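You operate a simulated robot arm through the tools that you are given. There is no shell and no other tool.

You run a simulated two-armed robot. Do the job below in one go: nothing can be reset, and whatever is moved stays where it is left.

TASK
Press the sleeve named on the ticket flush into the bush.
Fine: bush into the blue tray after; slide back out, no dry strokes.
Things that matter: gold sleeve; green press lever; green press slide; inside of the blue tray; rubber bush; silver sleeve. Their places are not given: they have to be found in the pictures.

It is judged by the outcome, as a careful person would: the job done as asked, and still so three seconds after it is handed in. It fails if anything else is knocked over, pushed out of place, dropped, spilled or broken.

THE ROBOT
Two 7-joint arms with two-finger parallel grippers on one trunk that stands fixed in place. Base frame: the origin is at the foot of the trunk, x ahead of it, y to its left, z up; the work surface is at about z = 800. Units: mm, degrees, N and s.
The left shoulder is at [20, 138, 1300], the right one opposite. With the tool pointing down near the work surface each hand reaches from about 100 to 440 mm from the base axis, measured 20 degrees to its own side. Payload 1.57 kg a hand.
Tool frame (each hand has its own): the origin (TCP) lies between the finger pads and is the grasp point; the fingertips stand 30 mm ahead of it; z points along the fingers, y is the line along which they close. Largest opening 80 mm; finger width 17, thickness 12; the body of the gripper, 40 by 82 mm, starts 80 mm behind the TCP.
Orientation is that of the tool frame in the base frame, as a unit quaternion [w, x, y, z]. With the fingers straight down and closing along the base's y, the tool's x points along the base's -x, its y along +y and its z along -z.

THE INTERFACE
- The arms move only by the tool apply_moves. It takes "left_steps", "right_steps" or both (then of equal length, played together; a hand with none holds still); each is a list of rows, each an object of numbers (a shift or turn left out is 0, a gripper value left out holds the last): "x", "y", "z": the shift along the tool's x, y, z in mm; "ax", "ay", "az": the turn, a rotation vector about the tool's x, y, z in rad; "hand": the finger opening in mm, from 0 to 80. In form: [{"x": .., "y": .., "z": .., "ax": .., "ay": .., "az": .., "hand": ..}, ...]. A call has 1 to 20 rows; each row is the pose to reach, as a shift and turn from the pose commanded when the call began, along the tool's axes at that moment. A row lasts 0.2 s, in which the tool goes at most 50 mm and 8.6 degrees; a call with a longer step from one row to the next is refused whole, and so is a gripper value outside its range. A pose out of reach is approached as far as the arm can. The call stops where the force on the tool passes 40 N (or 10 N more than at its start, if that is more) or the arm is blocked; 0.2 s more then pass. The fingers move at their own pace (about 45 mm/s each) and stop on an object; they squeeze with about 26 N. The grip force told is the motor's: it shows also when the fingers shut on nothing. Time passes only in rows, and 0.2 s behind the last, so rows that repeat a pose let the fingers close. It gives the time, the measured TCP pose, the force on the tool (base axes), the opening and the grip force at its end, in the units of the frame above (readings bear some noise), with the torque about the TCP (base axes, N m) and any sound that the robot's microphone picked up.
- Cameras (640 x 400 px; columns grow to the right, rows downward): "scene" is now at [188.3, 29.3, 1200.8]; the picture's right is [0.32, -0.95, 0.00], its down [-0.36, -0.12, -0.92] and it looks along [0.88, 0.29, -0.38] (base axes); focal length 214 px, centre (320, 200). "left" rides on the left gripper at [72, 7, -122] in its tool frame; the picture's right is [-0.09, 1.00, 0.00], its down [-0.84, -0.08, -0.54] and it looks along [-0.54, -0.05, 0.84] (tool axes); focal length 238 px, centre (320, 200). "right" rides on the right gripper at [72, -7, -122] in its tool frame; the picture's right is [0.09, 1.00, 0.00], its down [-0.84, 0.08, -0.54] and it looks along [-0.54, 0.05, 0.84] (tool axes); focal length 238 px, centre (320, 200).
- grab_frame(camera): a new picture of that camera. No time passes.
- lift_body(by): slides the trunk up (or, below 0, down) by that many mm; the arms and the scene camera ride with it, the base frame stays. It gives what a move gives, with no picture.
- pan_tilt(pan, tilt): turns the head with the scene camera to pan (to the left, within 60 degrees either way) and tilt (down, from -29 to 69), counted from straight ahead of the robot. It gives what a move gives.
- locate(camera, pixels): for up to 12 pixels [column, row] of the newest picture of that camera ("zoom" is the newest enlarged one), the place [x, y, z] in the base frame of the surface seen there, good to about 2 mm. No time passes.
- close_up(camera, box): a new picture of the part [left, top, right, bottom] of that camera's present view, enlarged. No time passes.
- close_job(): hands the job in; it is judged then, once.

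Leave the grippers open and the arms clear of the work at the hand-in unless told otherwise.

The tools are called as name(argument=value, ...) on one line, values as JSON. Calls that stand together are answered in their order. apply_moves: Moves the arms, as the interface text tells. Its arguments: {"type":"object","properties":{"left_steps":{"type":"array"},"right_steps":{"type":"array"}},"required":[]} The other tools are called the same way: lift_body (by) moves the trunk up or down; pan_tilt (pan, tilt) turns the head that bears the scene camera; grab_frame (camera) takes a picture; locate (camera, pixels) gives the place of the surface under pixels of a picture; close_up (camera, box) takes an enlarged picture of a part of a camera's view; close_job () hands the job in.

At the start:

```text
t: 0.0
left_tool_pos: [202.3, 348.6, 1139.2]
left_tool_rot: [-0.115, -0.012, 0.993, -0.004]
left_contact_force: [0.9, -0.3, -0.5]
left_wrist_torque: [-0.01, -0.03, 0.01]
left_finger_gap: 80.0
left_grasp_force: 0.1
right_tool_pos: [281.3, 32.8, 1205.7]
right_tool_rot: [-0.082, -0.001, 0.997, -0.003]
right_contact_force: [-0.6, 0.4, -0.1]
right_wrist_torque: [0.0, 0.01, -0.01]
right_finger_gap: 79.9
right_grasp_force: 0.1
trunk travel left (down, up): [-675.0, 565.0]
head pan, tilt (commanded): [18.4, 22.6]
```

scene: 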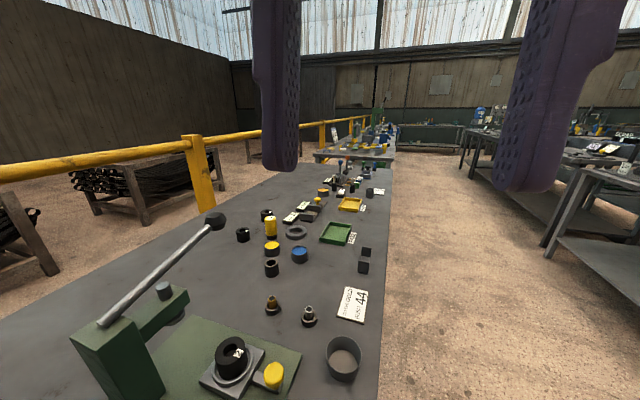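
right: 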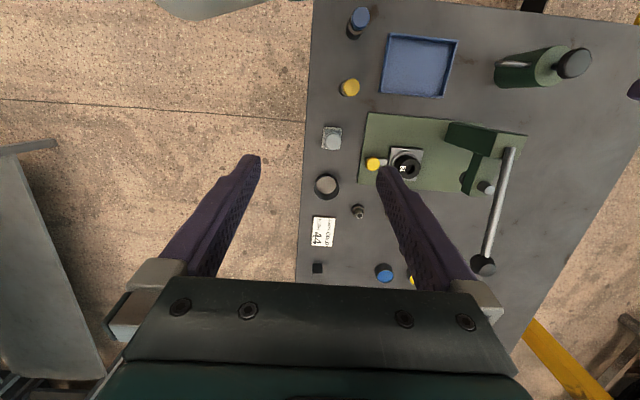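
left: 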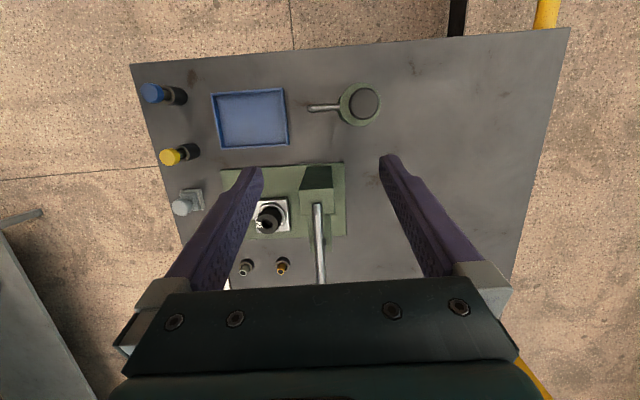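

I see the press (green) at the lower left of the scene picture, two sleeves near (272,305) and (309,315), and a ticket near (352,303). I'll enlarge the ticket, the press and the sleeves first.

close_up(camera="scene", box=[320, 270, 400, 330])

close_up(camera="scene", box=[180, 270, 380, 400])

close_up(camera="right", box=[300, 90, 540, 290])

close_up(camera="left", box=[130, 60, 430, 300])

```text
6.67 times, centred on (360, 300) of scene
```

zoom: 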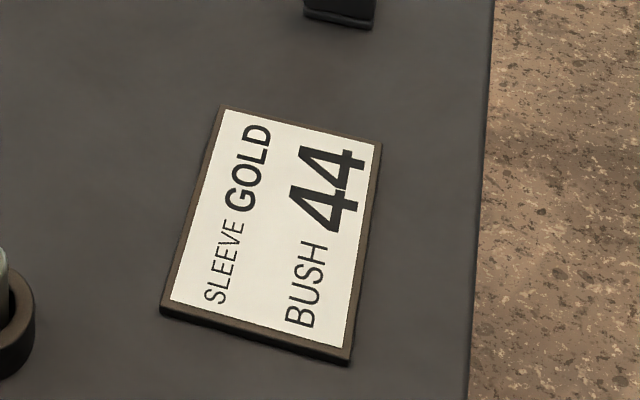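

```text
3.08 times, centred on (280, 335) of scene
```

zoom: 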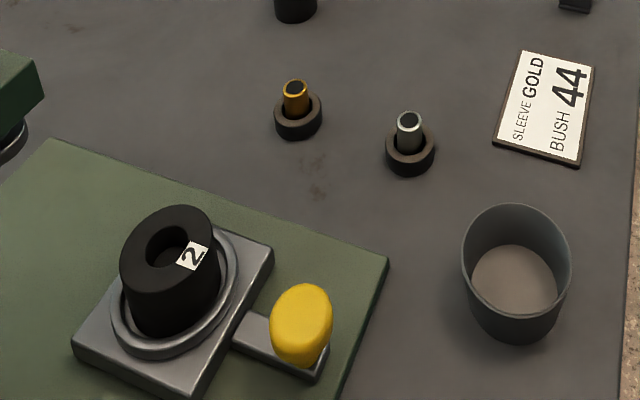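

```text
2.00 times, centred on (420, 190) of right
```

zoom: 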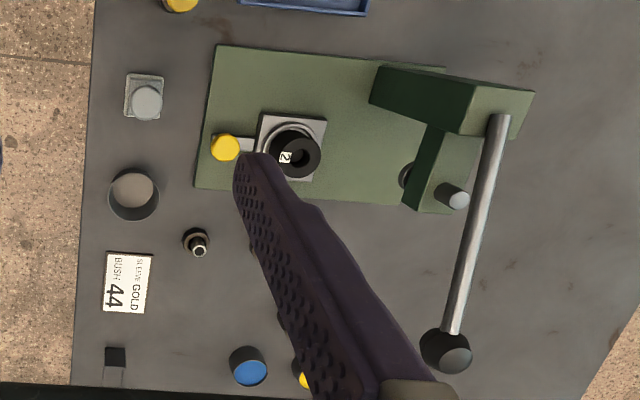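

```text
1.67 times, centred on (280, 180) of left
```

zoom: 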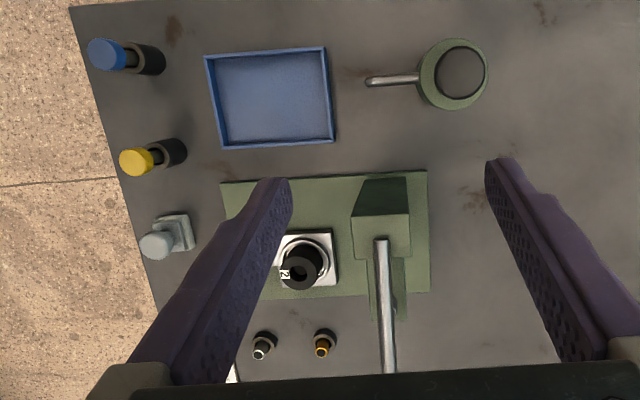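

The ticket reads "SLEEVE GOLD, BUSH 44"; the bush sits in the slide nest and bears a "2" tag. I'll locate key features in these pictures and then turn the head down for a better view.

pan_tilt(pan=35, tilt=55)

grab_frame(camera="scene")

grab_frame(camera="left")

grab_frame(camera="right")

```text
t: 1.0
left_tool_pos: [201.0, 349.1, 1138.0]
left_tool_rot: [-0.117, -0.012, 0.993, -0.005]
left_contact_force: [-0.8, 0.1, -0.1]
left_wrist_torque: [-0.02, -0.03, 0.02]
left_finger_gap: 80.2
left_grasp_force: 0.0
right_tool_pos: [281.3, 33.8, 1204.2]
right_tool_rot: [-0.082, -0.001, 0.997, -0.003]
right_contact_force: [-0.5, -0.2, 0.4]
right_wrist_torque: [0.04, 0.03, 0.0]
right_finger_gap: 80.2
right_grasp_force: 0.1
trunk travel left (down, up): [-675.0, 565.0]
head pan, tilt (commanded): [35.0, 55.0]
```

```text
taken
```

scene: 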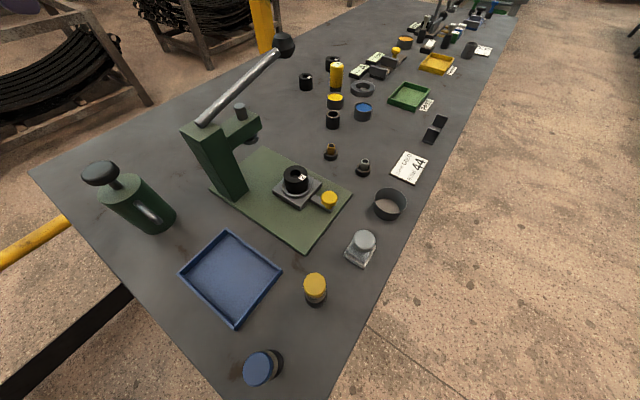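

```text
taken
```

left: 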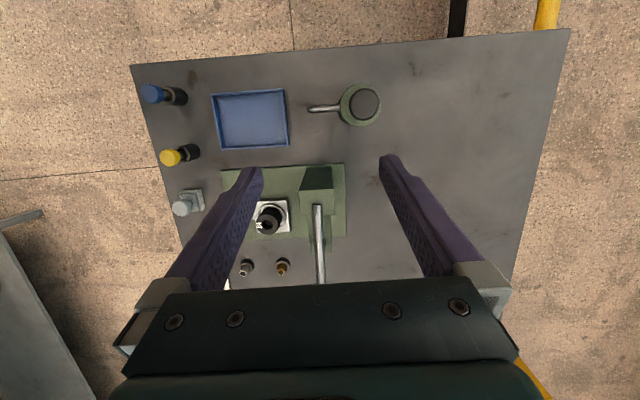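

```text
taken
```

right: 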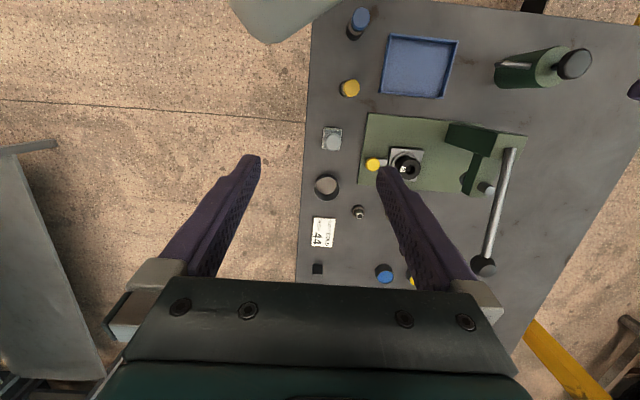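

Good view now: press at centre (245,165), bush in slide at (296,178), slide's yellow knob (330,200), blue tray (230,278), gold sleeve (331,152), silver (363,167). Enlarging and locating these.

close_up(camera="scene", box=[170, 80, 410, 230])

locate(camera="scene", pixels=[[296, 171], [330, 198], [331, 146], [331, 155], [363, 162], [230, 278], [285, 44], [205, 120], [241, 115], [249, 138], [260, 152], [340, 196]])

locate(camera="scene", pixels=[[229, 232], [180, 272], [281, 271], [234, 324], [210, 190], [303, 249], [351, 194], [275, 190], [288, 206], [320, 195], [302, 179], [190, 130]])

```text
2.67 times, centred on (290, 155) of scene
```

zoom: 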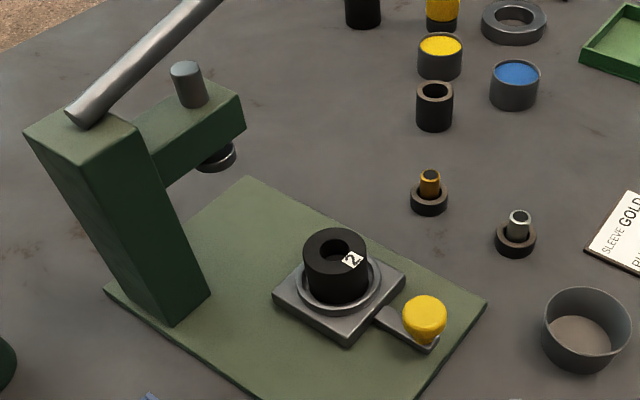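

```text
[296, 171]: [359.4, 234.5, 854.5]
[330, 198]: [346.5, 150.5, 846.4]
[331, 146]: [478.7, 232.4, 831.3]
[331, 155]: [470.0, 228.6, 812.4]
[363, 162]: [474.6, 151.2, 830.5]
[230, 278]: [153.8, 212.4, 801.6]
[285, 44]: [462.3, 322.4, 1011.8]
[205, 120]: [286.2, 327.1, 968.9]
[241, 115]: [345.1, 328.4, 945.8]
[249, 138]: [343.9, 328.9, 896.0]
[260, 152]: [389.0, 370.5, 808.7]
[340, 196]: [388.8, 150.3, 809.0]
```

```text
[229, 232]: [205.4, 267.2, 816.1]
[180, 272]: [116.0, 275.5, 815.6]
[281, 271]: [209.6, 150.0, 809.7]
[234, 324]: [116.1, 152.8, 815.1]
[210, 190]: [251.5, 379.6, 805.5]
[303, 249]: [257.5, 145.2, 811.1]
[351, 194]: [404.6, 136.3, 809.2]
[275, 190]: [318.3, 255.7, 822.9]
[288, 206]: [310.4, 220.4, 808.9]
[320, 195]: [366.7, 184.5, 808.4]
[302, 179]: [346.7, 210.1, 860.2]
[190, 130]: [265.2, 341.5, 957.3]
```

The base plate spans x≈253–405, y≈140–380 with the ram near (345,328). I'll enlarge the bush/slide, the gold sleeve in its holder, and the press head for details.

close_up(camera="scene", box=[256, 150, 352, 210])

close_up(camera="scene", box=[308, 130, 388, 180])

close_up(camera="scene", box=[176, 30, 304, 110])

close_up(camera="scene", box=[176, 100, 272, 160])

close_up(camera="scene", box=[290, 40, 450, 140])

```text
6.67 times, centred on (304, 180) of scene
```

zoom: 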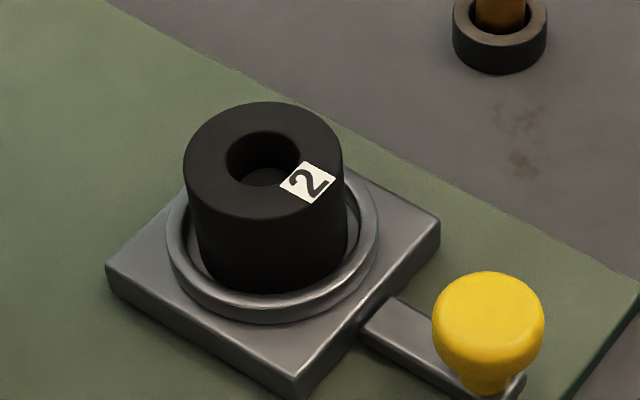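

```text
8.00 times, centred on (348, 155) of scene
```

zoom: 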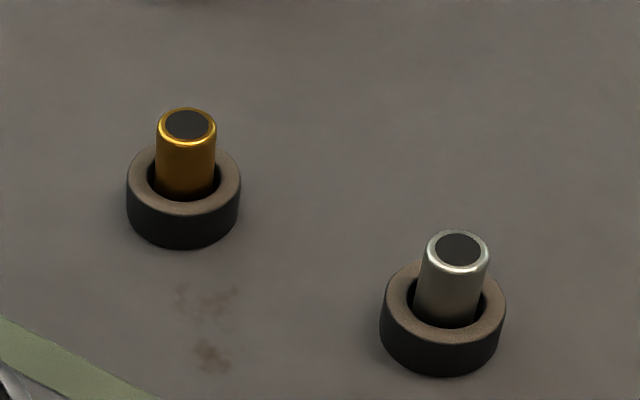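

```text
5.00 times, centred on (240, 70) of scene
```

zoom: 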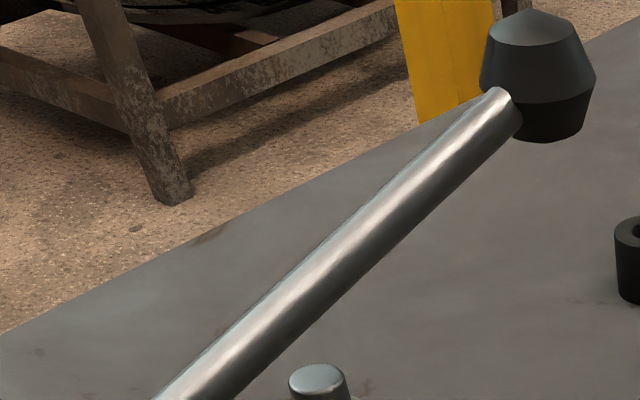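

```text
6.67 times, centred on (224, 130) of scene
```

zoom: 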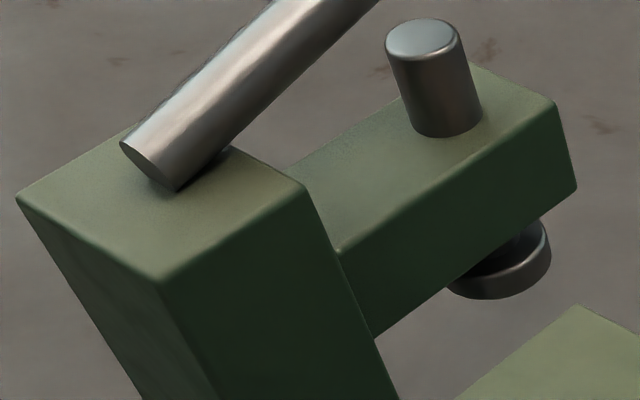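

```text
4.00 times, centred on (370, 90) of scene
```

zoom: 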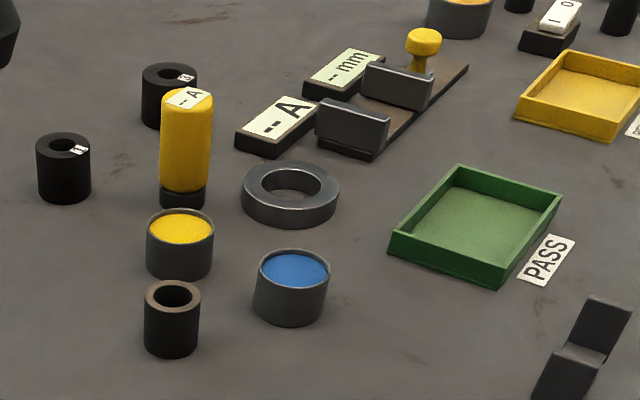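

Two other tagged black cylinders stand further off at (305,80) and (332,63). I'll read their tags and the tag on the bush in the slide.

close_up(camera="scene", box=[294, 68, 318, 83])

close_up(camera="scene", box=[320, 52, 352, 72])

close_up(camera="scene", box=[288, 167, 312, 182])

locate(camera="scene", pixels=[[305, 76], [332, 60], [333, 112], [336, 70], [335, 97], [363, 107], [363, 88]])

```text
16.00 times, centred on (306, 76) of scene
```

zoom: 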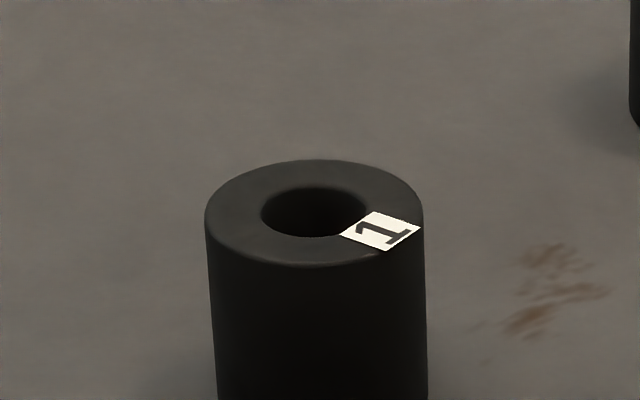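

```text
16.00 times, centred on (336, 62) of scene
```

zoom: 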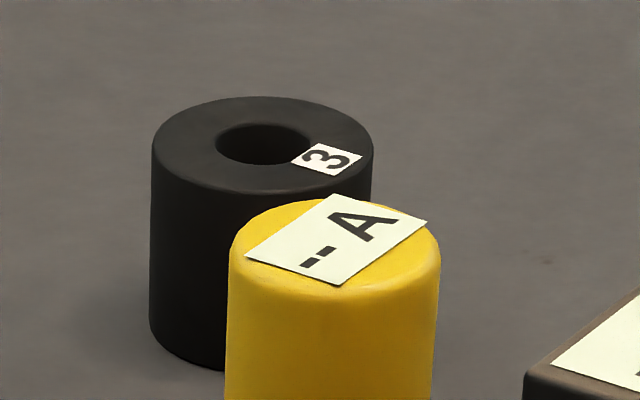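

```text
16.00 times, centred on (300, 174) of scene
```

zoom: 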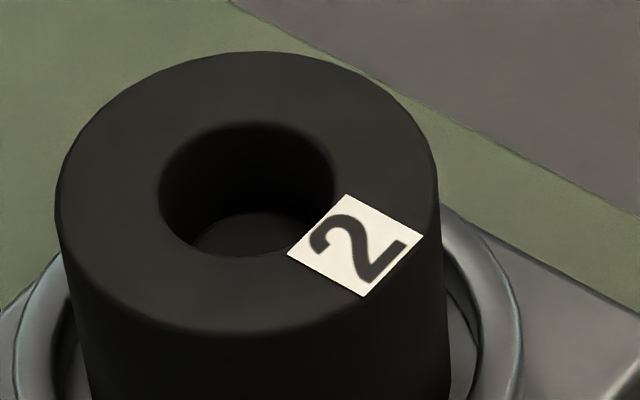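

```text
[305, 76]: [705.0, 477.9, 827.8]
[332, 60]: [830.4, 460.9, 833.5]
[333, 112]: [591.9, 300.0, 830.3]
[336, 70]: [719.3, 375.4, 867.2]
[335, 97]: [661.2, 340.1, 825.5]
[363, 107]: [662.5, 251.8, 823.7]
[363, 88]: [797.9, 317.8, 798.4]
```

Tags read 1, 3 for the far-off ones (out of reach), and 2 for the one in the nest, which is the one to use. I'll measure the bush's rim and bore in the newest enlarged picture.

locate(camera="zoom", pixels=[[66, 190], [430, 175], [250, 57], [230, 325], [152, 190], [340, 185], [245, 115], [225, 262], [355, 240], [100, 330], [130, 140], [390, 120]])

close_up(camera="scene", box=[308, 130, 356, 160])

```text
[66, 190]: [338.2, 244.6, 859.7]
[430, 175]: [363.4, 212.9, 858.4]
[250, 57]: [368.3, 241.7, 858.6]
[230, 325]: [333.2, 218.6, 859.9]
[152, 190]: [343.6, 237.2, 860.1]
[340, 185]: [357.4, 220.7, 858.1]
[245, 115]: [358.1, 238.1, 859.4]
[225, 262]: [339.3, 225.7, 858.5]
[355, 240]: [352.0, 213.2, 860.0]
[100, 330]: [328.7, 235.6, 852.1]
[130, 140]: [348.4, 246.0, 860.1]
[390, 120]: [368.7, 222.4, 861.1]
```

```text
13.33 times, centred on (332, 145) of scene
```

zoom: 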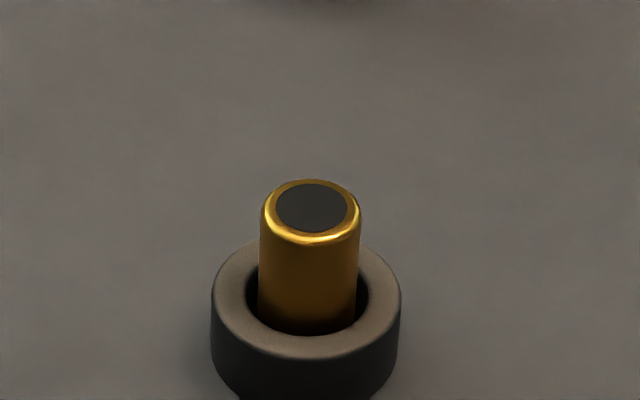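

Bush: centre ≈(350.5, 229.5), top z≈859.5, OD≈42, bore ≈20. Now the gold sleeve and its holder in the newest enlargement.

locate(camera="zoom", pixels=[[264, 212], [357, 212], [311, 184], [311, 238], [312, 207], [310, 280], [215, 297], [398, 297], [305, 350], [340, 250], [275, 260], [235, 275]])

close_up(camera="left", box=[220, 180, 300, 300])

```text
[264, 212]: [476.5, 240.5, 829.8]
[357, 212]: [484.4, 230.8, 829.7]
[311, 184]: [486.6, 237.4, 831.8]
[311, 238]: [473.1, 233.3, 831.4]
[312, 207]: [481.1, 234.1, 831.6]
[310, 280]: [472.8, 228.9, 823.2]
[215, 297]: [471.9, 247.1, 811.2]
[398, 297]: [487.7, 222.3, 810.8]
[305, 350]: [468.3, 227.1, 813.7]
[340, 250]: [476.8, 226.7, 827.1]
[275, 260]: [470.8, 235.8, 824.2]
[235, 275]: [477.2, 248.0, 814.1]
```

```text
3.33 times, centred on (260, 240) of left
```

zoom: 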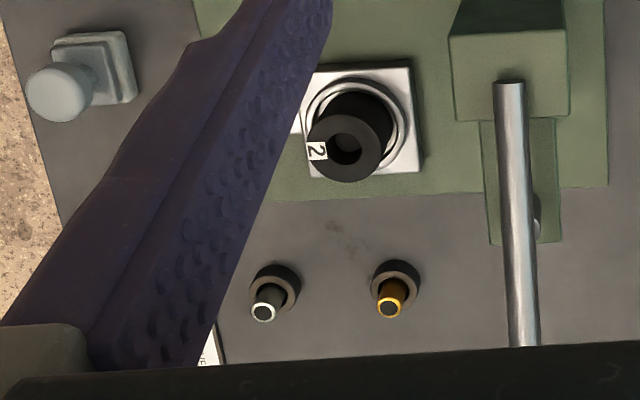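

The gold sleeve stands at about (480, 235), top z≈831, in a holder ring whose top is z≈812; the sleeve shows ~19 mm above it. I'll straighten the left tool and bring it over the middle, high up, as a first reach check.

apply_moves(left_steps=[{"x": -25, "y": -19, "z": 0.6, "ax": -0.002, "ay": -0.04, "az": 0.004}, {"x": -50, "y": -37, "z": 1.2, "ax": -0.004, "ay": -0.08, "az": 0.008}, {"x": -75, "y": -56, "z": 1.8, "ax": -0.005, "ay": -0.12, "az": 0.012}, {"x": -100, "y": -75, "z": 2.4, "ax": -0.007, "ay": -0.16, "az": 0.016}, {"x": -126, "y": -94, "z": 3, "ax": -0.009, "ay": -0.2, "az": 0.02}, {"x": -151.2, "y": -112.4, "z": 3.7, "ax": -0.01, "ay": -0.2345, "az": 0.024}, {"x": -151.2, "y": -112.4, "z": 3.7, "ax": -0.01, "ay": -0.2345, "az": 0.024}])

grab_frame(camera="left")

grab_frame(camera="scene")

```text
t: 1.5
left_tool_pos: [236.8, 299.7, 1112.3]
left_tool_rot: [-0.07, -0.037, 0.991, -0.109]
left_contact_force: [-0.2, 0.1, 0.7]
left_wrist_torque: [0.03, -0.02, -0.01]
left_finger_gap: 80.0
left_grasp_force: 0.1
right_tool_pos: [281.3, 32.3, 1204.3]
right_tool_rot: [-0.084, -0.002, 0.996, -0.003]
right_contact_force: [0.0, -0.2, 0.2]
right_wrist_torque: [0.0, -0.01, 0.02]
right_finger_gap: 79.8
right_grasp_force: 0.1
trunk travel left (down, up): [-675.0, 565.0]
head pan, tilt (commanded): [35.0, 55.0]
stopped in row 2 (left hand): the arm was blocked; the commanded pose is now the measured one
```

```text
taken
```

left: 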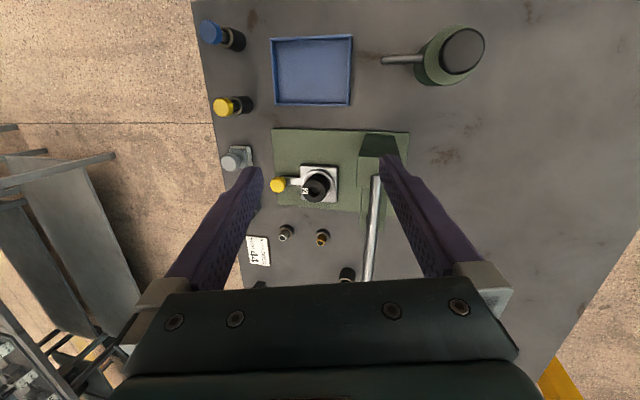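

```text
taken
```

scene: 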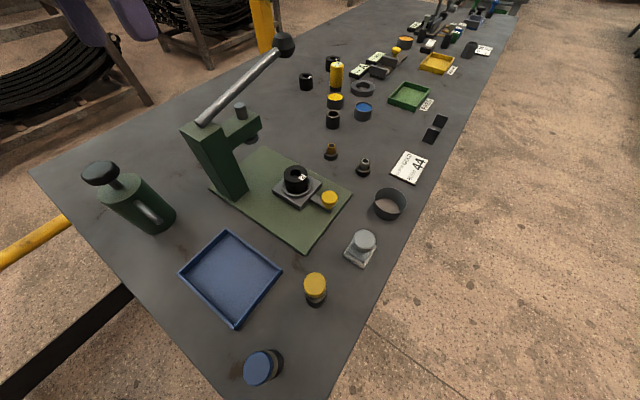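

The left arm came up short (joint limit, hand too near shoulder height), nothing touched. I'll raise the trunk so the hands can work well below the shoulders.

lift_body(by=180)

```text
t: 3.5
left_tool_pos: [236.1, 298.4, 1293.2]
left_tool_rot: [-0.07, -0.037, 0.991, -0.109]
left_contact_force: [0.3, -0.4, -0.2]
left_wrist_torque: [-0.02, 0.03, 0.0]
left_finger_gap: 80.2
left_grasp_force: 0.1
right_tool_pos: [281.4, 33.5, 1384.4]
right_tool_rot: [-0.084, -0.001, 0.996, -0.003]
right_contact_force: [0.0, 0.2, 0.1]
right_wrist_torque: [0.02, 0.04, -0.01]
right_finger_gap: 80.0
right_grasp_force: 0.1
trunk travel left (down, up): [-855.0, 385.0]
head pan, tilt (commanded): [35.0, 55.0]
```

Now I'll bring the left hand down and straighten it toward (320, 240, 1060), still clear above the press and lever.

apply_moves(left_steps=[{"x": -5, "y": -1, "z": 40, "ax": 0, "ay": 0, "az": 0}, {"x": -20, "y": -3, "z": 75, "ax": -0.03, "ay": -0.02, "az": 0.01}, {"x": -38, "y": -5, "z": 105, "ax": -0.06, "ay": -0.04, "az": 0.02}, {"x": -55, "y": -7, "z": 135, "ax": -0.1, "ay": -0.06, "az": 0.03}, {"x": -75, "y": -10, "z": 165, "ax": -0.14, "ay": -0.09, "az": 0.045}, {"x": -95, "y": -12, "z": 200, "ax": -0.18, "ay": -0.115, "az": 0.06}, {"x": -113.8, "y": -14.8, "z": 227.2, "ax": -0.2185, "ay": -0.1404, "az": 0.0742}, {"x": -113.8, "y": -14.8, "z": 227.2, "ax": -0.2185, "ay": -0.1404, "az": 0.0742}])

grab_frame(camera="scene")

```text
t: 4.3
left_tool_pos: [243.1, 274.0, 1193.2]
left_tool_rot: [-0.05, -0.098, 0.982, -0.154]
left_contact_force: [-0.5, -0.2, -0.1]
left_wrist_torque: [0.02, -0.01, 0.03]
left_finger_gap: 80.0
left_grasp_force: 0.1
right_tool_pos: [281.2, 32.8, 1383.5]
right_tool_rot: [-0.083, -0.001, 0.997, -0.003]
right_contact_force: [-0.2, -0.8, 0.3]
right_wrist_torque: [-0.01, 0.04, 0.03]
right_finger_gap: 80.0
right_grasp_force: 0.1
trunk travel left (down, up): [-855.0, 385.0]
head pan, tilt (commanded): [35.0, 55.0]
stopped in row 3 (left hand): the arm was blocked; the commanded pose is now the measured one
```

```text
taken
```

scene: 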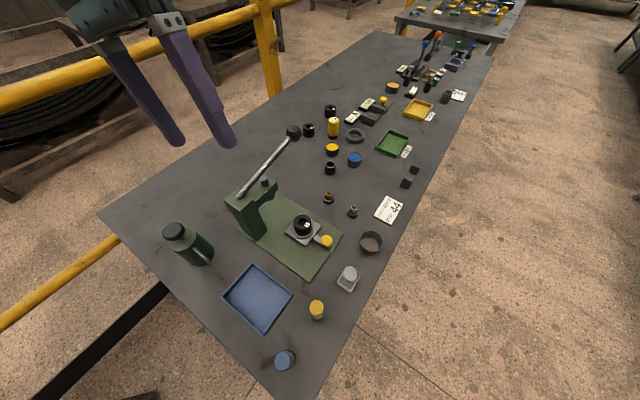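

Still a wrist limit: moving inward makes the hand tilt inward. I'll go outward/forward and down instead, straightening along the way, to find the good working zone.

apply_moves(left_steps=[{"x": -18, "y": 12, "z": 12}, {"x": -36, "y": 24, "z": 24, "ax": -0.04, "ay": -0.013, "az": 0.025}, {"x": -55, "y": 37, "z": 36, "ax": -0.1, "ay": -0.03, "az": 0.06}, {"x": -73, "y": 49, "z": 47, "ax": -0.16, "ay": -0.05, "az": 0.1}, {"x": -92, "y": 61, "z": 59, "ax": -0.23, "ay": -0.075, "az": 0.145}, {"x": -109.8, "y": 73.6, "z": 71.1, "ax": -0.31, "ay": -0.1, "az": 0.197}, {"x": -109.8, "y": 73.6, "z": 71.1, "ax": -0.31, "ay": -0.1, "az": 0.197}])

grab_frame(camera="scene")

```text
t: 5.2
left_tool_pos: [259.0, 335.2, 1120.2]
left_tool_rot: [-0.029, -0.174, 0.973, -0.148]
left_contact_force: [-0.3, -0.1, 0.2]
left_wrist_torque: [0.01, -0.01, -0.01]
left_finger_gap: 80.0
left_grasp_force: 0.0
left hand out of reach, approached as far as the arm can: row 4
right_tool_pos: [281.4, 32.9, 1383.7]
right_tool_rot: [-0.084, -0.001, 0.996, -0.004]
right_contact_force: [0.1, -0.4, -0.7]
right_wrist_torque: [0.0, 0.0, 0.0]
right_finger_gap: 80.0
right_grasp_force: 0.0
trunk travel left (down, up): [-855.0, 385.0]
head pan, tilt (commanded): [35.0, 55.0]
stopped in row 4 (left hand): the arm was blocked; the commanded pose is now the measured one
```

```text
taken
```

scene: 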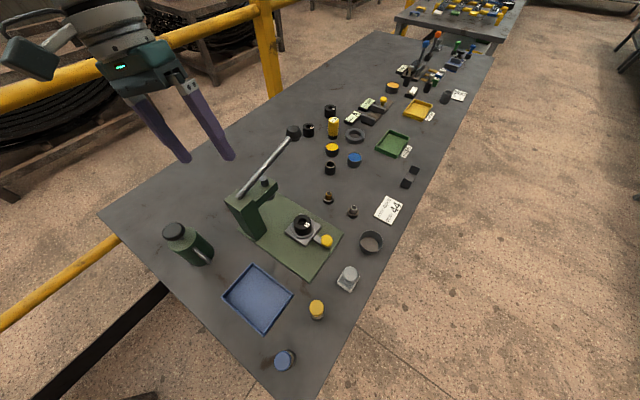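

The arm seems at a joint limit rather than at its length. I'll look at the left arm's posture with the head to understand it.

pan_tilt(pan=60, tilt=20)

grab_frame(camera="scene")

```text
t: 6.2
left_tool_pos: [259.4, 334.1, 1120.9]
left_tool_rot: [-0.029, -0.174, 0.973, -0.148]
left_contact_force: [0.1, -0.7, -0.4]
left_wrist_torque: [0.02, 0.01, -0.02]
left_finger_gap: 80.3
left_grasp_force: 0.2
right_tool_pos: [281.5, 32.0, 1384.9]
right_tool_rot: [-0.084, -0.001, 0.996, -0.002]
right_contact_force: [-1.0, 0.1, -0.2]
right_wrist_torque: [0.01, 0.02, -0.02]
right_finger_gap: 79.8
right_grasp_force: 0.0
trunk travel left (down, up): [-855.0, 385.0]
head pan, tilt (commanded): [60.0, 20.0]
```

```text
taken
```

scene: 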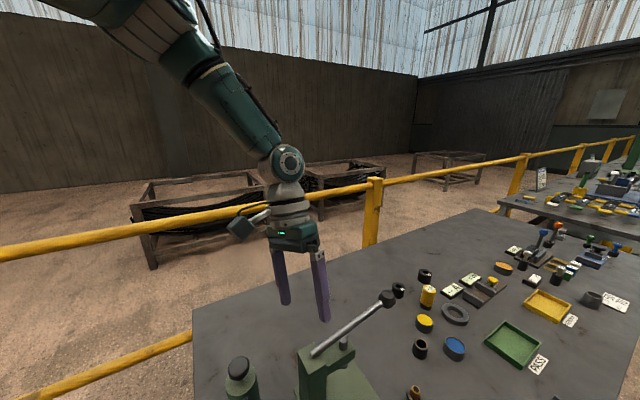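

The forearm comes from high up-left. I'll locate the wrist and forearm points to get distances.

locate(camera="scene", pixels=[[289, 162], [235, 95], [190, 50], [140, 15], [290, 207], [295, 236], [284, 300], [326, 316]])

```text
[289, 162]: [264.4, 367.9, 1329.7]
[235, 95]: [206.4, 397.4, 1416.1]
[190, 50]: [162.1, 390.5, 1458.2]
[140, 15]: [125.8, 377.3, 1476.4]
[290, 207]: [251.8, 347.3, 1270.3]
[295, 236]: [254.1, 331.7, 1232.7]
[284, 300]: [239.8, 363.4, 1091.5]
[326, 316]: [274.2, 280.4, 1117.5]
```

The wrist sits ~205 mm above the TCP; the forearm comes in at 45°. I'll test a pure in-place roll about tool x to see whether the tilt can be removed here.

apply_moves(left_steps=[{"ax": -0.06}, {"ax": -0.12}, {"ax": -0.18}, {"ax": -0.24}, {"ax": -0.32}, {"ax": -0.32}])

```text
t: 7.1
left_tool_pos: [228.0, 347.4, 1103.4]
left_tool_rot: [-0.057, -0.25, 0.962, -0.092]
left_contact_force: [0.8, 0.5, -0.6]
left_wrist_torque: [-0.01, 0.01, -0.02]
left_finger_gap: 79.8
left_grasp_force: 0.1
right_tool_pos: [280.2, 33.3, 1384.5]
right_tool_rot: [-0.083, -0.002, 0.997, -0.004]
right_contact_force: [0.3, 0.7, -1.0]
right_wrist_torque: [-0.03, 0.02, 0.03]
right_finger_gap: 80.1
right_grasp_force: 0.0
trunk travel left (down, up): [-855.0, 385.0]
head pan, tilt (commanded): [60.0, 20.0]
stopped in row 4 (left hand): the arm was blocked; the commanded pose is now the measured one
```

That trades tilt for yaw. Let me test the opposite: a pure yaw about the tool z at this place, to learn which axis is limited.

apply_moves(left_steps=[{"az": 0.08}, {"az": 0.16}, {"az": 0.24}, {"az": 0.24}])

```text
t: 8.1
left_tool_pos: [229.7, 345.3, 1106.6]
left_tool_rot: [-0.043, -0.131, 0.985, -0.099]
left_contact_force: [0.0, -0.2, 0.1]
left_wrist_torque: [0.01, 0.0, -0.03]
left_finger_gap: 80.0
left_grasp_force: 0.1
right_tool_pos: [281.2, 32.6, 1384.3]
right_tool_rot: [-0.083, -0.001, 0.997, -0.003]
right_contact_force: [0.7, 0.1, 0.1]
right_wrist_torque: [0.03, -0.01, 0.03]
right_finger_gap: 79.9
right_grasp_force: 0.0
trunk travel left (down, up): [-855.0, 385.0]
head pan, tilt (commanded): [60.0, 20.0]
```

That worked. Now I'll straighten fully here in small steps.

apply_moves(left_steps=[{"az": 0.1}, {"az": 0.18}, {"az": 0.262}, {"ax": -0.05, "ay": -0.02, "az": 0.262}, {"ax": -0.1, "ay": -0.04, "az": 0.262}, {"ax": -0.15, "ay": -0.06, "az": 0.262}, {"ax": -0.198, "ay": -0.086, "az": 0.262}, {"ax": -0.198, "ay": -0.086, "az": 0.262}])

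```text
t: 9.6
left_tool_pos: [198.5, 349.6, 1090.2]
left_tool_rot: [-0.017, -0.08, 0.995, -0.061]
left_contact_force: [0.2, -0.1, -1.0]
left_wrist_torque: [0.0, -0.01, -0.03]
left_finger_gap: 80.1
left_grasp_force: 0.0
right_tool_pos: [280.2, 32.5, 1384.1]
right_tool_rot: [-0.084, -0.002, 0.996, -0.004]
right_contact_force: [-0.8, 0.1, -0.2]
right_wrist_torque: [0.01, -0.03, -0.01]
right_finger_gap: 79.7
right_grasp_force: 0.0
trunk travel left (down, up): [-855.0, 385.0]
head pan, tilt (commanded): [60.0, 20.0]
stopped in row 7 (left hand): the arm was blocked; the commanded pose is now the measured one
```

Let me test a plain forward motion (+100 mm in x) with the present orientation held, to see if it tracks.

apply_moves(left_steps=[{"x": -16.5, "y": -2.7, "z": -0.4}, {"x": -33, "y": -5.4, "z": -0.8}, {"x": -49.4, "y": -8, "z": -1.2}, {"x": -66, "y": -10.7, "z": -1.6}, {"x": -82, "y": -13.4, "z": -2}, {"x": -98.7, "y": -16.1, "z": -2.4}, {"x": -98.7, "y": -16.1, "z": -2.4}])

grab_frame(camera="scene")

```text
t: 10.5
left_tool_pos: [215.8, 355.6, 1088.3]
left_tool_rot: [-0.033, -0.148, 0.984, -0.089]
left_contact_force: [-1.0, 0.7, -0.2]
left_wrist_torque: [0.01, -0.01, -0.01]
left_finger_gap: 80.0
left_grasp_force: 0.1
left hand out of reach, approached as far as the arm can: row 2, 3, 4
right_tool_pos: [280.2, 32.0, 1383.7]
right_tool_rot: [-0.084, -0.002, 0.996, -0.004]
right_contact_force: [-0.4, 0.4, 0.0]
right_wrist_torque: [-0.01, 0.01, -0.03]
right_finger_gap: 80.0
right_grasp_force: 0.1
trunk travel left (down, up): [-855.0, 385.0]
head pan, tilt (commanded): [60.0, 20.0]
stopped in row 4 (left hand): the arm was blocked; the commanded pose is now the measured one
```

```text
taken
```

scene: 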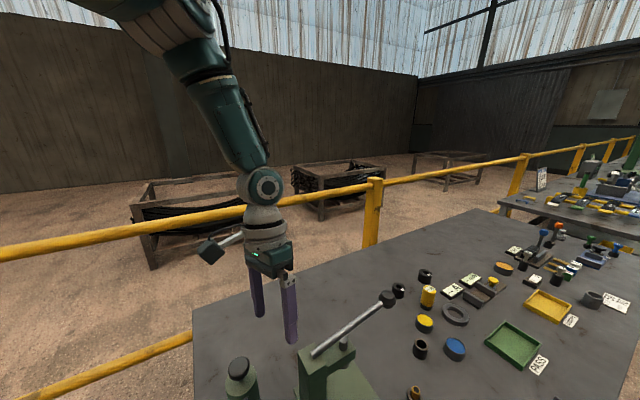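

The picture shows the upper arm coming in from the top-left and a short forearm. Locating these joints again to understand the geometry.

locate(camera="scene", pixels=[[266, 185], [235, 130], [210, 85], [190, 50], [160, 20], [110, 5], [265, 225], [270, 260]])

pan_tilt(pan=60, tilt=-25)

grab_frame(camera="scene")

```text
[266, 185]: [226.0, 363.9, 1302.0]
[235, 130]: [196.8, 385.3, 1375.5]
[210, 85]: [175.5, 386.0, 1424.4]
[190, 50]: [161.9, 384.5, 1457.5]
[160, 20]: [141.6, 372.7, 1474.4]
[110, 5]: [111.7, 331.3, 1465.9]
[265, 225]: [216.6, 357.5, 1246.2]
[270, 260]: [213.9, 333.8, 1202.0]
```

```text
t: 11.6
left_tool_pos: [216.0, 356.0, 1089.0]
left_tool_rot: [-0.033, -0.147, 0.984, -0.09]
left_contact_force: [-0.3, 0.6, -0.4]
left_wrist_torque: [0.02, -0.02, 0.0]
left_finger_gap: 79.7
left_grasp_force: 0.1
right_tool_pos: [281.8, 33.3, 1383.9]
right_tool_rot: [-0.084, -0.001, 0.996, -0.003]
right_contact_force: [-0.4, -0.4, -0.1]
right_wrist_torque: [-0.01, -0.04, 0.02]
right_finger_gap: 79.8
right_grasp_force: 0.1
trunk travel left (down, up): [-855.0, 385.0]
head pan, tilt (commanded): [60.0, -25.0]
```

```text
taken
```

scene: 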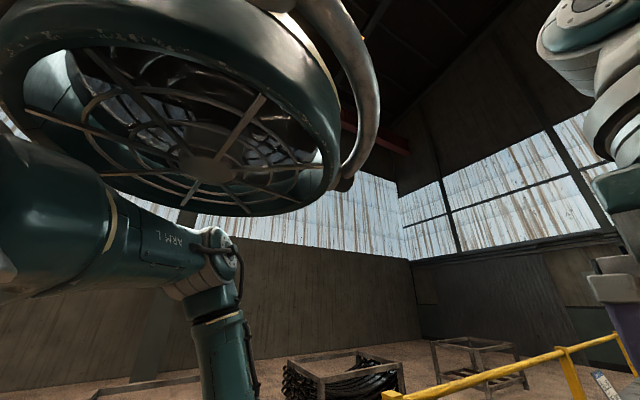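

The upper arm points sideways at shoulder height with the elbow flexed ~80°. I'll try drawing the hand inward and lower (toward (240,230,1000)), the stated good zone ~20° to the side and ~480 mm under the shoulder.

apply_moves(left_steps=[{"z": 20}, {"z": 40}, {"z": 60}, {"z": 80}, {"z": 80}])

```text
t: 12.8
left_tool_pos: [198.0, 353.5, 1085.9]
left_tool_rot: [-0.031, -0.145, 0.985, -0.091]
left_contact_force: [-0.5, 0.1, 0.4]
left_wrist_torque: [-0.01, 0.0, 0.0]
left_finger_gap: 80.0
left_grasp_force: 0.1
left hand out of reach, approached as far as the arm can: row 1, 2, 3, 4, 5
right_tool_pos: [281.7, 32.9, 1384.6]
right_tool_rot: [-0.083, -0.002, 0.997, -0.002]
right_contact_force: [-0.8, 0.2, -0.4]
right_wrist_torque: [0.01, 0.01, 0.01]
right_finger_gap: 79.8
right_grasp_force: 0.0
trunk travel left (down, up): [-855.0, 385.0]
head pan, tilt (commanded): [60.0, -25.0]
```

Going straight down there is out of reach too, so the zone must be further inward. The commanded pose is still ~80 mm below; I'll shift it inward (−y) in steps and watch.

apply_moves(left_steps=[{"x": 6, "y": -19, "z": 4}, {"x": 11, "y": -38, "z": 8}, {"x": 17, "y": -57, "z": 11}, {"x": 22, "y": -75, "z": 15}, {"x": 28, "y": -94, "z": 19}, {"x": 34, "y": -113, "z": 22}, {"x": 39, "y": -132, "z": 26}, {"x": 39, "y": -132, "z": 26}])

pan_tilt(pan=60, tilt=10)

grab_frame(camera="scene")

```text
t: 13.7
left_tool_pos: [179.1, 300.9, 1086.3]
left_tool_rot: [-0.034, -0.237, 0.963, -0.127]
left_contact_force: [0.8, -0.2, -0.6]
left_wrist_torque: [-0.02, -0.02, -0.03]
left_finger_gap: 80.1
left_grasp_force: 0.1
left hand out of reach, approached as far as the arm can: row 1, 2, 3, 4
right_tool_pos: [280.6, 32.7, 1383.8]
right_tool_rot: [-0.084, -0.001, 0.996, -0.003]
right_contact_force: [-0.4, 0.9, 0.1]
right_wrist_torque: [0.0, 0.03, 0.02]
right_finger_gap: 79.8
right_grasp_force: 0.1
trunk travel left (down, up): [-855.0, 385.0]
head pan, tilt (commanded): [60.0, -25.0]
stopped in row 4 (left hand): the arm was blocked; the commanded pose is now the measured one
```

```text
t: 14.7
left_tool_pos: [179.8, 299.8, 1086.8]
left_tool_rot: [-0.035, -0.238, 0.962, -0.127]
left_contact_force: [-0.9, 0.2, 0.4]
left_wrist_torque: [0.02, 0.01, 0.0]
left_finger_gap: 79.8
left_grasp_force: 0.1
right_tool_pos: [280.1, 33.6, 1386.0]
right_tool_rot: [-0.083, -0.002, 0.997, -0.003]
right_contact_force: [0.4, 1.0, 0.3]
right_wrist_torque: [0.01, 0.0, -0.03]
right_finger_gap: 80.2
right_grasp_force: 0.0
trunk travel left (down, up): [-855.0, 385.0]
head pan, tilt (commanded): [60.0, 10.0]
```

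```text
taken
```

scene: 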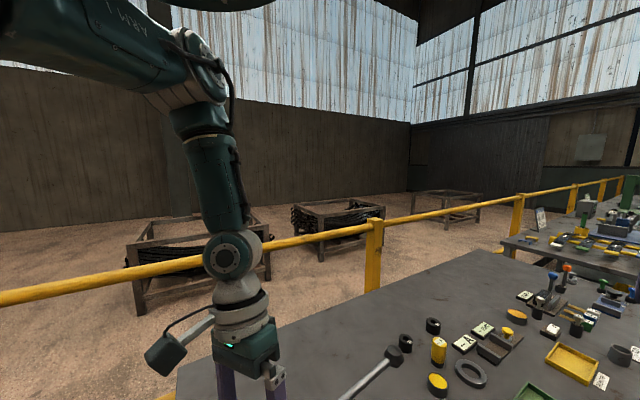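

I'll locate the elbow and wrist hinge caps in this view to measure link lengths.

locate(camera="scene", pixels=[[233, 257], [226, 190], [215, 130], [200, 115], [212, 60], [200, 50], [190, 90], [150, 50], [100, 30], [60, 15]])

close_up(camera="scene", box=[0, 0, 300, 300])

```text
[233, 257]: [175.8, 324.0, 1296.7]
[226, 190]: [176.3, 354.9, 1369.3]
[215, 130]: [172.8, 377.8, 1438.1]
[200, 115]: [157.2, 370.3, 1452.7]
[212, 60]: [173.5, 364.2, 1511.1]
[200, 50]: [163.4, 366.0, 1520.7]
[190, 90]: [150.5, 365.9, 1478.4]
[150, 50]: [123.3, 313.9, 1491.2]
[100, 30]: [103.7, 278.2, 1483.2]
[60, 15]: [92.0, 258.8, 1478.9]
```

```text
1.33 times, centred on (150, 150) of scene
```

zoom: 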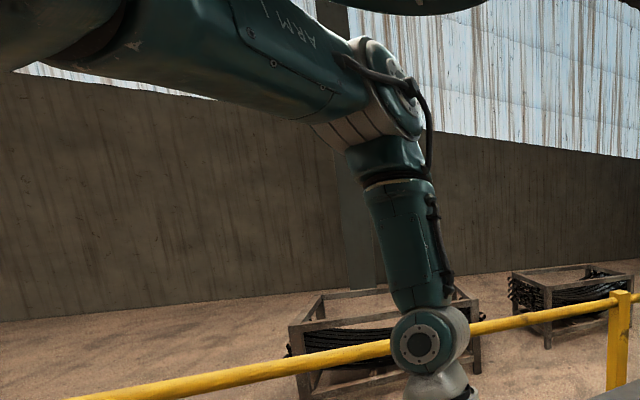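

It looks as if only a shoulder swing is needed. I'll rotate the whole hand pose rigidly about the shoulder's vertical axis (hand yaws along with it), which should need just one joint; target ≈(245,175,1087).

apply_moves(left_steps=[{"x": -6.3, "y": -22.5, "z": 4.5, "ax": -0.0134, "ay": 0.0239, "az": 0.1009}, {"x": -10.1, "y": -45.5, "z": 9.4, "ax": -0.0268, "ay": 0.0478, "az": 0.2018}, {"x": -11.5, "y": -68.7, "z": 14.7, "ax": -0.0402, "ay": 0.0717, "az": 0.3027}, {"x": -10.5, "y": -91.9, "z": 20.3, "ax": -0.0536, "ay": 0.0956, "az": 0.4036}, {"x": -6.9, "y": -114.7, "z": 26.1, "ax": -0.067, "ay": 0.1195, "az": 0.5045}, {"x": -1, "y": -137, "z": 32.2, "ax": -0.0804, "ay": 0.1434, "az": 0.6054}, {"x": -1, "y": -137, "z": 32.2, "ax": -0.0804, "ay": 0.1434, "az": 0.6054}])

pan_tilt(pan=40, tilt=20)

grab_frame(camera="scene")

```text
t: 15.4
left_tool_pos: [182.3, 272.1, 1095.5]
left_tool_rot: [-0.058, -0.229, 0.957, -0.167]
left_contact_force: [-0.3, 0.3, -0.4]
left_wrist_torque: [0.01, -0.03, 0.04]
left_finger_gap: 80.2
left_grasp_force: 0.0
left hand out of reach, approached as far as the arm can: row 1, 2, 3
right_tool_pos: [281.2, 32.9, 1384.3]
right_tool_rot: [-0.084, -0.001, 0.996, -0.004]
right_contact_force: [-0.2, 1.3, 0.2]
right_wrist_torque: [0.02, 0.04, -0.01]
right_finger_gap: 79.9
right_grasp_force: 0.1
trunk travel left (down, up): [-855.0, 385.0]
head pan, tilt (commanded): [60.0, 10.0]
stopped in row 3 (left hand): the arm was blocked; the commanded pose is now the measured one
```

```text
t: 16.3
left_tool_pos: [183.8, 271.1, 1095.5]
left_tool_rot: [-0.057, -0.229, 0.957, -0.168]
left_contact_force: [0.2, 0.3, -0.2]
left_wrist_torque: [0.0, 0.01, -0.01]
left_finger_gap: 79.8
left_grasp_force: 0.1
right_tool_pos: [280.2, 31.7, 1384.5]
right_tool_rot: [-0.084, -0.002, 0.996, -0.003]
right_contact_force: [-0.1, 0.2, 0.4]
right_wrist_torque: [0.01, 0.01, -0.02]
right_finger_gap: 79.8
right_grasp_force: 0.1
trunk travel left (down, up): [-855.0, 385.0]
head pan, tilt (commanded): [40.0, 20.0]
```

```text
taken
```

scene: 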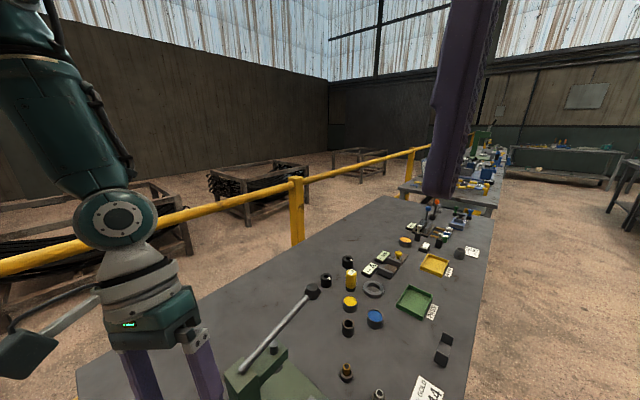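

Still not. I suspect the arm is caught in an awkward posture after the first jump. I'll go back to the home pose (relative to the trunk) slowly in small steps, then try again with small steps.

apply_moves(left_steps=[{"x": -0.4, "y": -0.5, "z": -12.5, "ax": -0.02, "ay": 0.0056, "az": 0.021}, {"x": -0.8, "y": -1.0, "z": -25, "ax": -0.04, "ay": 0.0112, "az": 0.042}, {"x": -1.25, "y": -1.5, "z": -37.5, "ax": -0.061, "ay": 0.0168, "az": 0.063}, {"x": -1.7, "y": -2.0, "z": -50, "ax": -0.081, "ay": 0.0225, "az": 0.084}, {"x": -2.1, "y": -2.5, "z": -62.5, "ax": -0.101, "ay": 0.028, "az": 0.105}, {"x": -2.5, "y": -3.0, "z": -75, "ax": -0.121, "ay": 0.0337, "az": 0.1265}, {"x": -2.9, "y": -3.5, "z": -87.5, "ax": -0.1415, "ay": 0.0393, "az": 0.1476}, {"x": -3.3, "y": -4.0, "z": -100, "ax": -0.1617, "ay": 0.045, "az": 0.1687}, {"x": -3.7, "y": -4.5, "z": -112.5, "ax": -0.182, "ay": 0.0505, "az": 0.19}, {"x": -4.2, "y": -5.0, "z": -125, "ax": -0.202, "ay": 0.056, "az": 0.211}, {"x": -4.6, "y": -5.5, "z": -137.5, "ax": -0.2223, "ay": 0.0618, "az": 0.232}, {"x": -5.0, "y": -6.0, "z": -150, "ax": -0.2425, "ay": 0.0674, "az": 0.253}, {"x": -5.4, "y": -6.5, "z": -162.5, "ax": -0.2627, "ay": 0.073, "az": 0.274}, {"x": -5.8, "y": -7.0, "z": -175, "ax": -0.283, "ay": 0.0786, "az": 0.295}, {"x": -6.2, "y": -7.5, "z": -187.5, "ax": -0.303, "ay": 0.0842, "az": 0.316}, {"x": -6.7, "y": -8.0, "z": -200, "ax": -0.3234, "ay": 0.09, "az": 0.3374}, {"x": -7.1, "y": -8.5, "z": -212.5, "ax": -0.3436, "ay": 0.0955, "az": 0.3584}, {"x": -7.5, "y": -9.0, "z": -225, "ax": -0.364, "ay": 0.101, "az": 0.38}, {"x": -7.9, "y": -9.5, "z": -237.5, "ax": -0.384, "ay": 0.1067, "az": 0.4006}, {"x": -7.9, "y": -9.5, "z": -237.5, "ax": -0.384, "ay": 0.1067, "az": 0.4006}])

```text
t: 17.0
left_tool_pos: [121.4, 282.3, 1099.1]
left_tool_rot: [-0.15, -0.214, 0.957, -0.127]
left_contact_force: [0.4, -0.7, -0.5]
left_wrist_torque: [0.03, -0.03, 0.03]
left_finger_gap: 79.7
left_grasp_force: 0.0
right_tool_pos: [281.1, 31.9, 1384.1]
right_tool_rot: [-0.083, -0.001, 0.997, -0.004]
right_contact_force: [0.0, -0.2, -0.6]
right_wrist_torque: [0.01, 0.01, -0.02]
right_finger_gap: 80.3
right_grasp_force: 0.0
trunk travel left (down, up): [-855.0, 385.0]
head pan, tilt (commanded): [40.0, 20.0]
stopped in row 3 (left hand): the arm was blocked; the commanded pose is now the measured one
```

The tool swerved in x although the target was reachable, so the arm is moving between joint branches. I'll look at the arm's present posture.

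pan_tilt(pan=60, tilt=15)

grab_frame(camera="scene")

grab_frame(camera="left")

grab_frame(camera="right")

```text
t: 17.8
left_tool_pos: [121.5, 281.3, 1097.9]
left_tool_rot: [-0.151, -0.213, 0.957, -0.127]
left_contact_force: [0.2, -0.7, 1.1]
left_wrist_torque: [-0.03, 0.0, -0.02]
left_finger_gap: 80.1
left_grasp_force: 0.0
right_tool_pos: [281.3, 32.8, 1384.1]
right_tool_rot: [-0.084, -0.001, 0.996, -0.002]
right_contact_force: [0.5, 0.9, 0.8]
right_wrist_torque: [-0.02, -0.02, -0.01]
right_finger_gap: 79.7
right_grasp_force: 0.1
trunk travel left (down, up): [-855.0, 385.0]
head pan, tilt (commanded): [60.0, 15.0]
```

```text
taken
```

scene: 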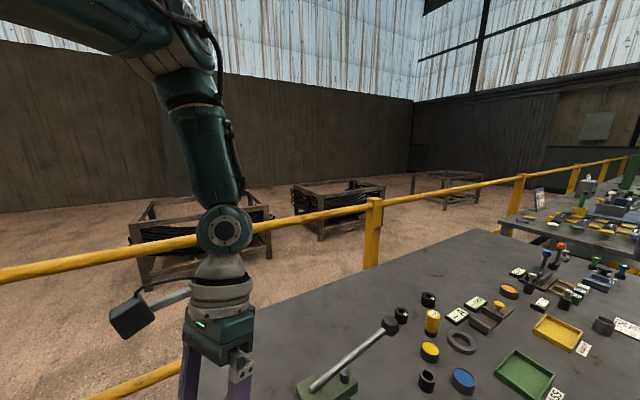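

```text
taken
```

left: 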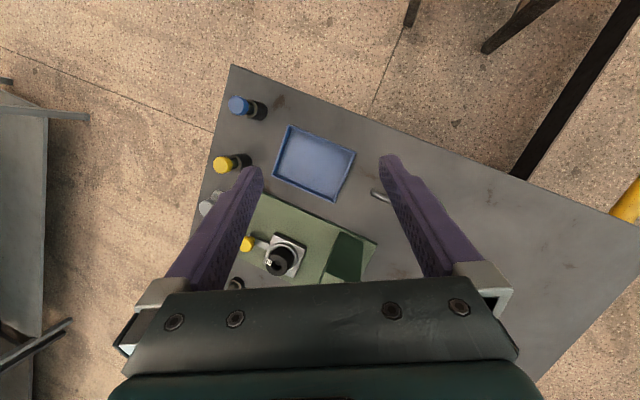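

```text
taken
```

right: 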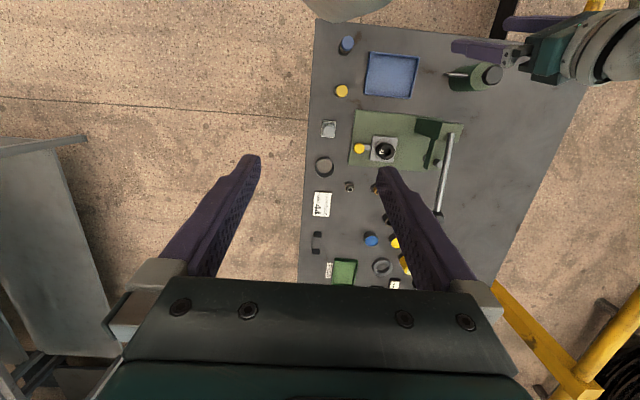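

I noticed a large ribbed disc above the left arm in the upward view. I'll look up again and locate it, in case it blocks the upper arm.

pan_tilt(pan=60, tilt=-28)

grab_frame(camera="scene")

locate(camera="scene", pixels=[[210, 180], [300, 150], [250, 215], [80, 195], [330, 170], [350, 100], [200, 80], [100, 60], [180, 270], [100, 250], [30, 230], [215, 275]])

```text
t: 18.9
left_tool_pos: [122.2, 282.1, 1099.2]
left_tool_rot: [-0.15, -0.213, 0.957, -0.127]
left_contact_force: [0.9, -0.1, 0.8]
left_wrist_torque: [0.01, -0.02, -0.03]
left_finger_gap: 80.1
left_grasp_force: 0.0
right_tool_pos: [281.7, 33.5, 1385.2]
right_tool_rot: [-0.084, -0.001, 0.996, -0.003]
right_contact_force: [0.2, -0.1, -0.7]
right_wrist_torque: [0.03, 0.03, -0.02]
right_finger_gap: 80.3
right_grasp_force: 0.1
trunk travel left (down, up): [-855.0, 385.0]
head pan, tilt (commanded): [60.0, -28.0]
```

```text
taken
```

scene: 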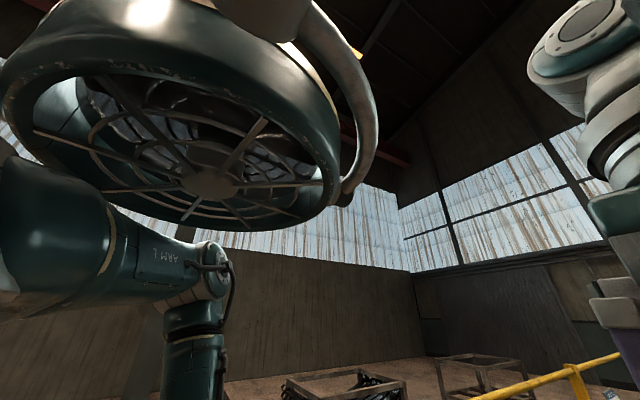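

```text
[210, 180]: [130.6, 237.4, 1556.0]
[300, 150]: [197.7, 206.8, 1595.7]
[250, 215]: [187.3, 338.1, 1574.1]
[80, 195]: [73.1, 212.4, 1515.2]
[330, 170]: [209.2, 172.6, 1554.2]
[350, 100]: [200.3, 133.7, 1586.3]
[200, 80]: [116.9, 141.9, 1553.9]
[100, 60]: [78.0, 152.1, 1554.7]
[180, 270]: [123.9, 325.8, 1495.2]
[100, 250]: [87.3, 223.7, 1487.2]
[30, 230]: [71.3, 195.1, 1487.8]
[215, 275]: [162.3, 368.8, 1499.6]
```

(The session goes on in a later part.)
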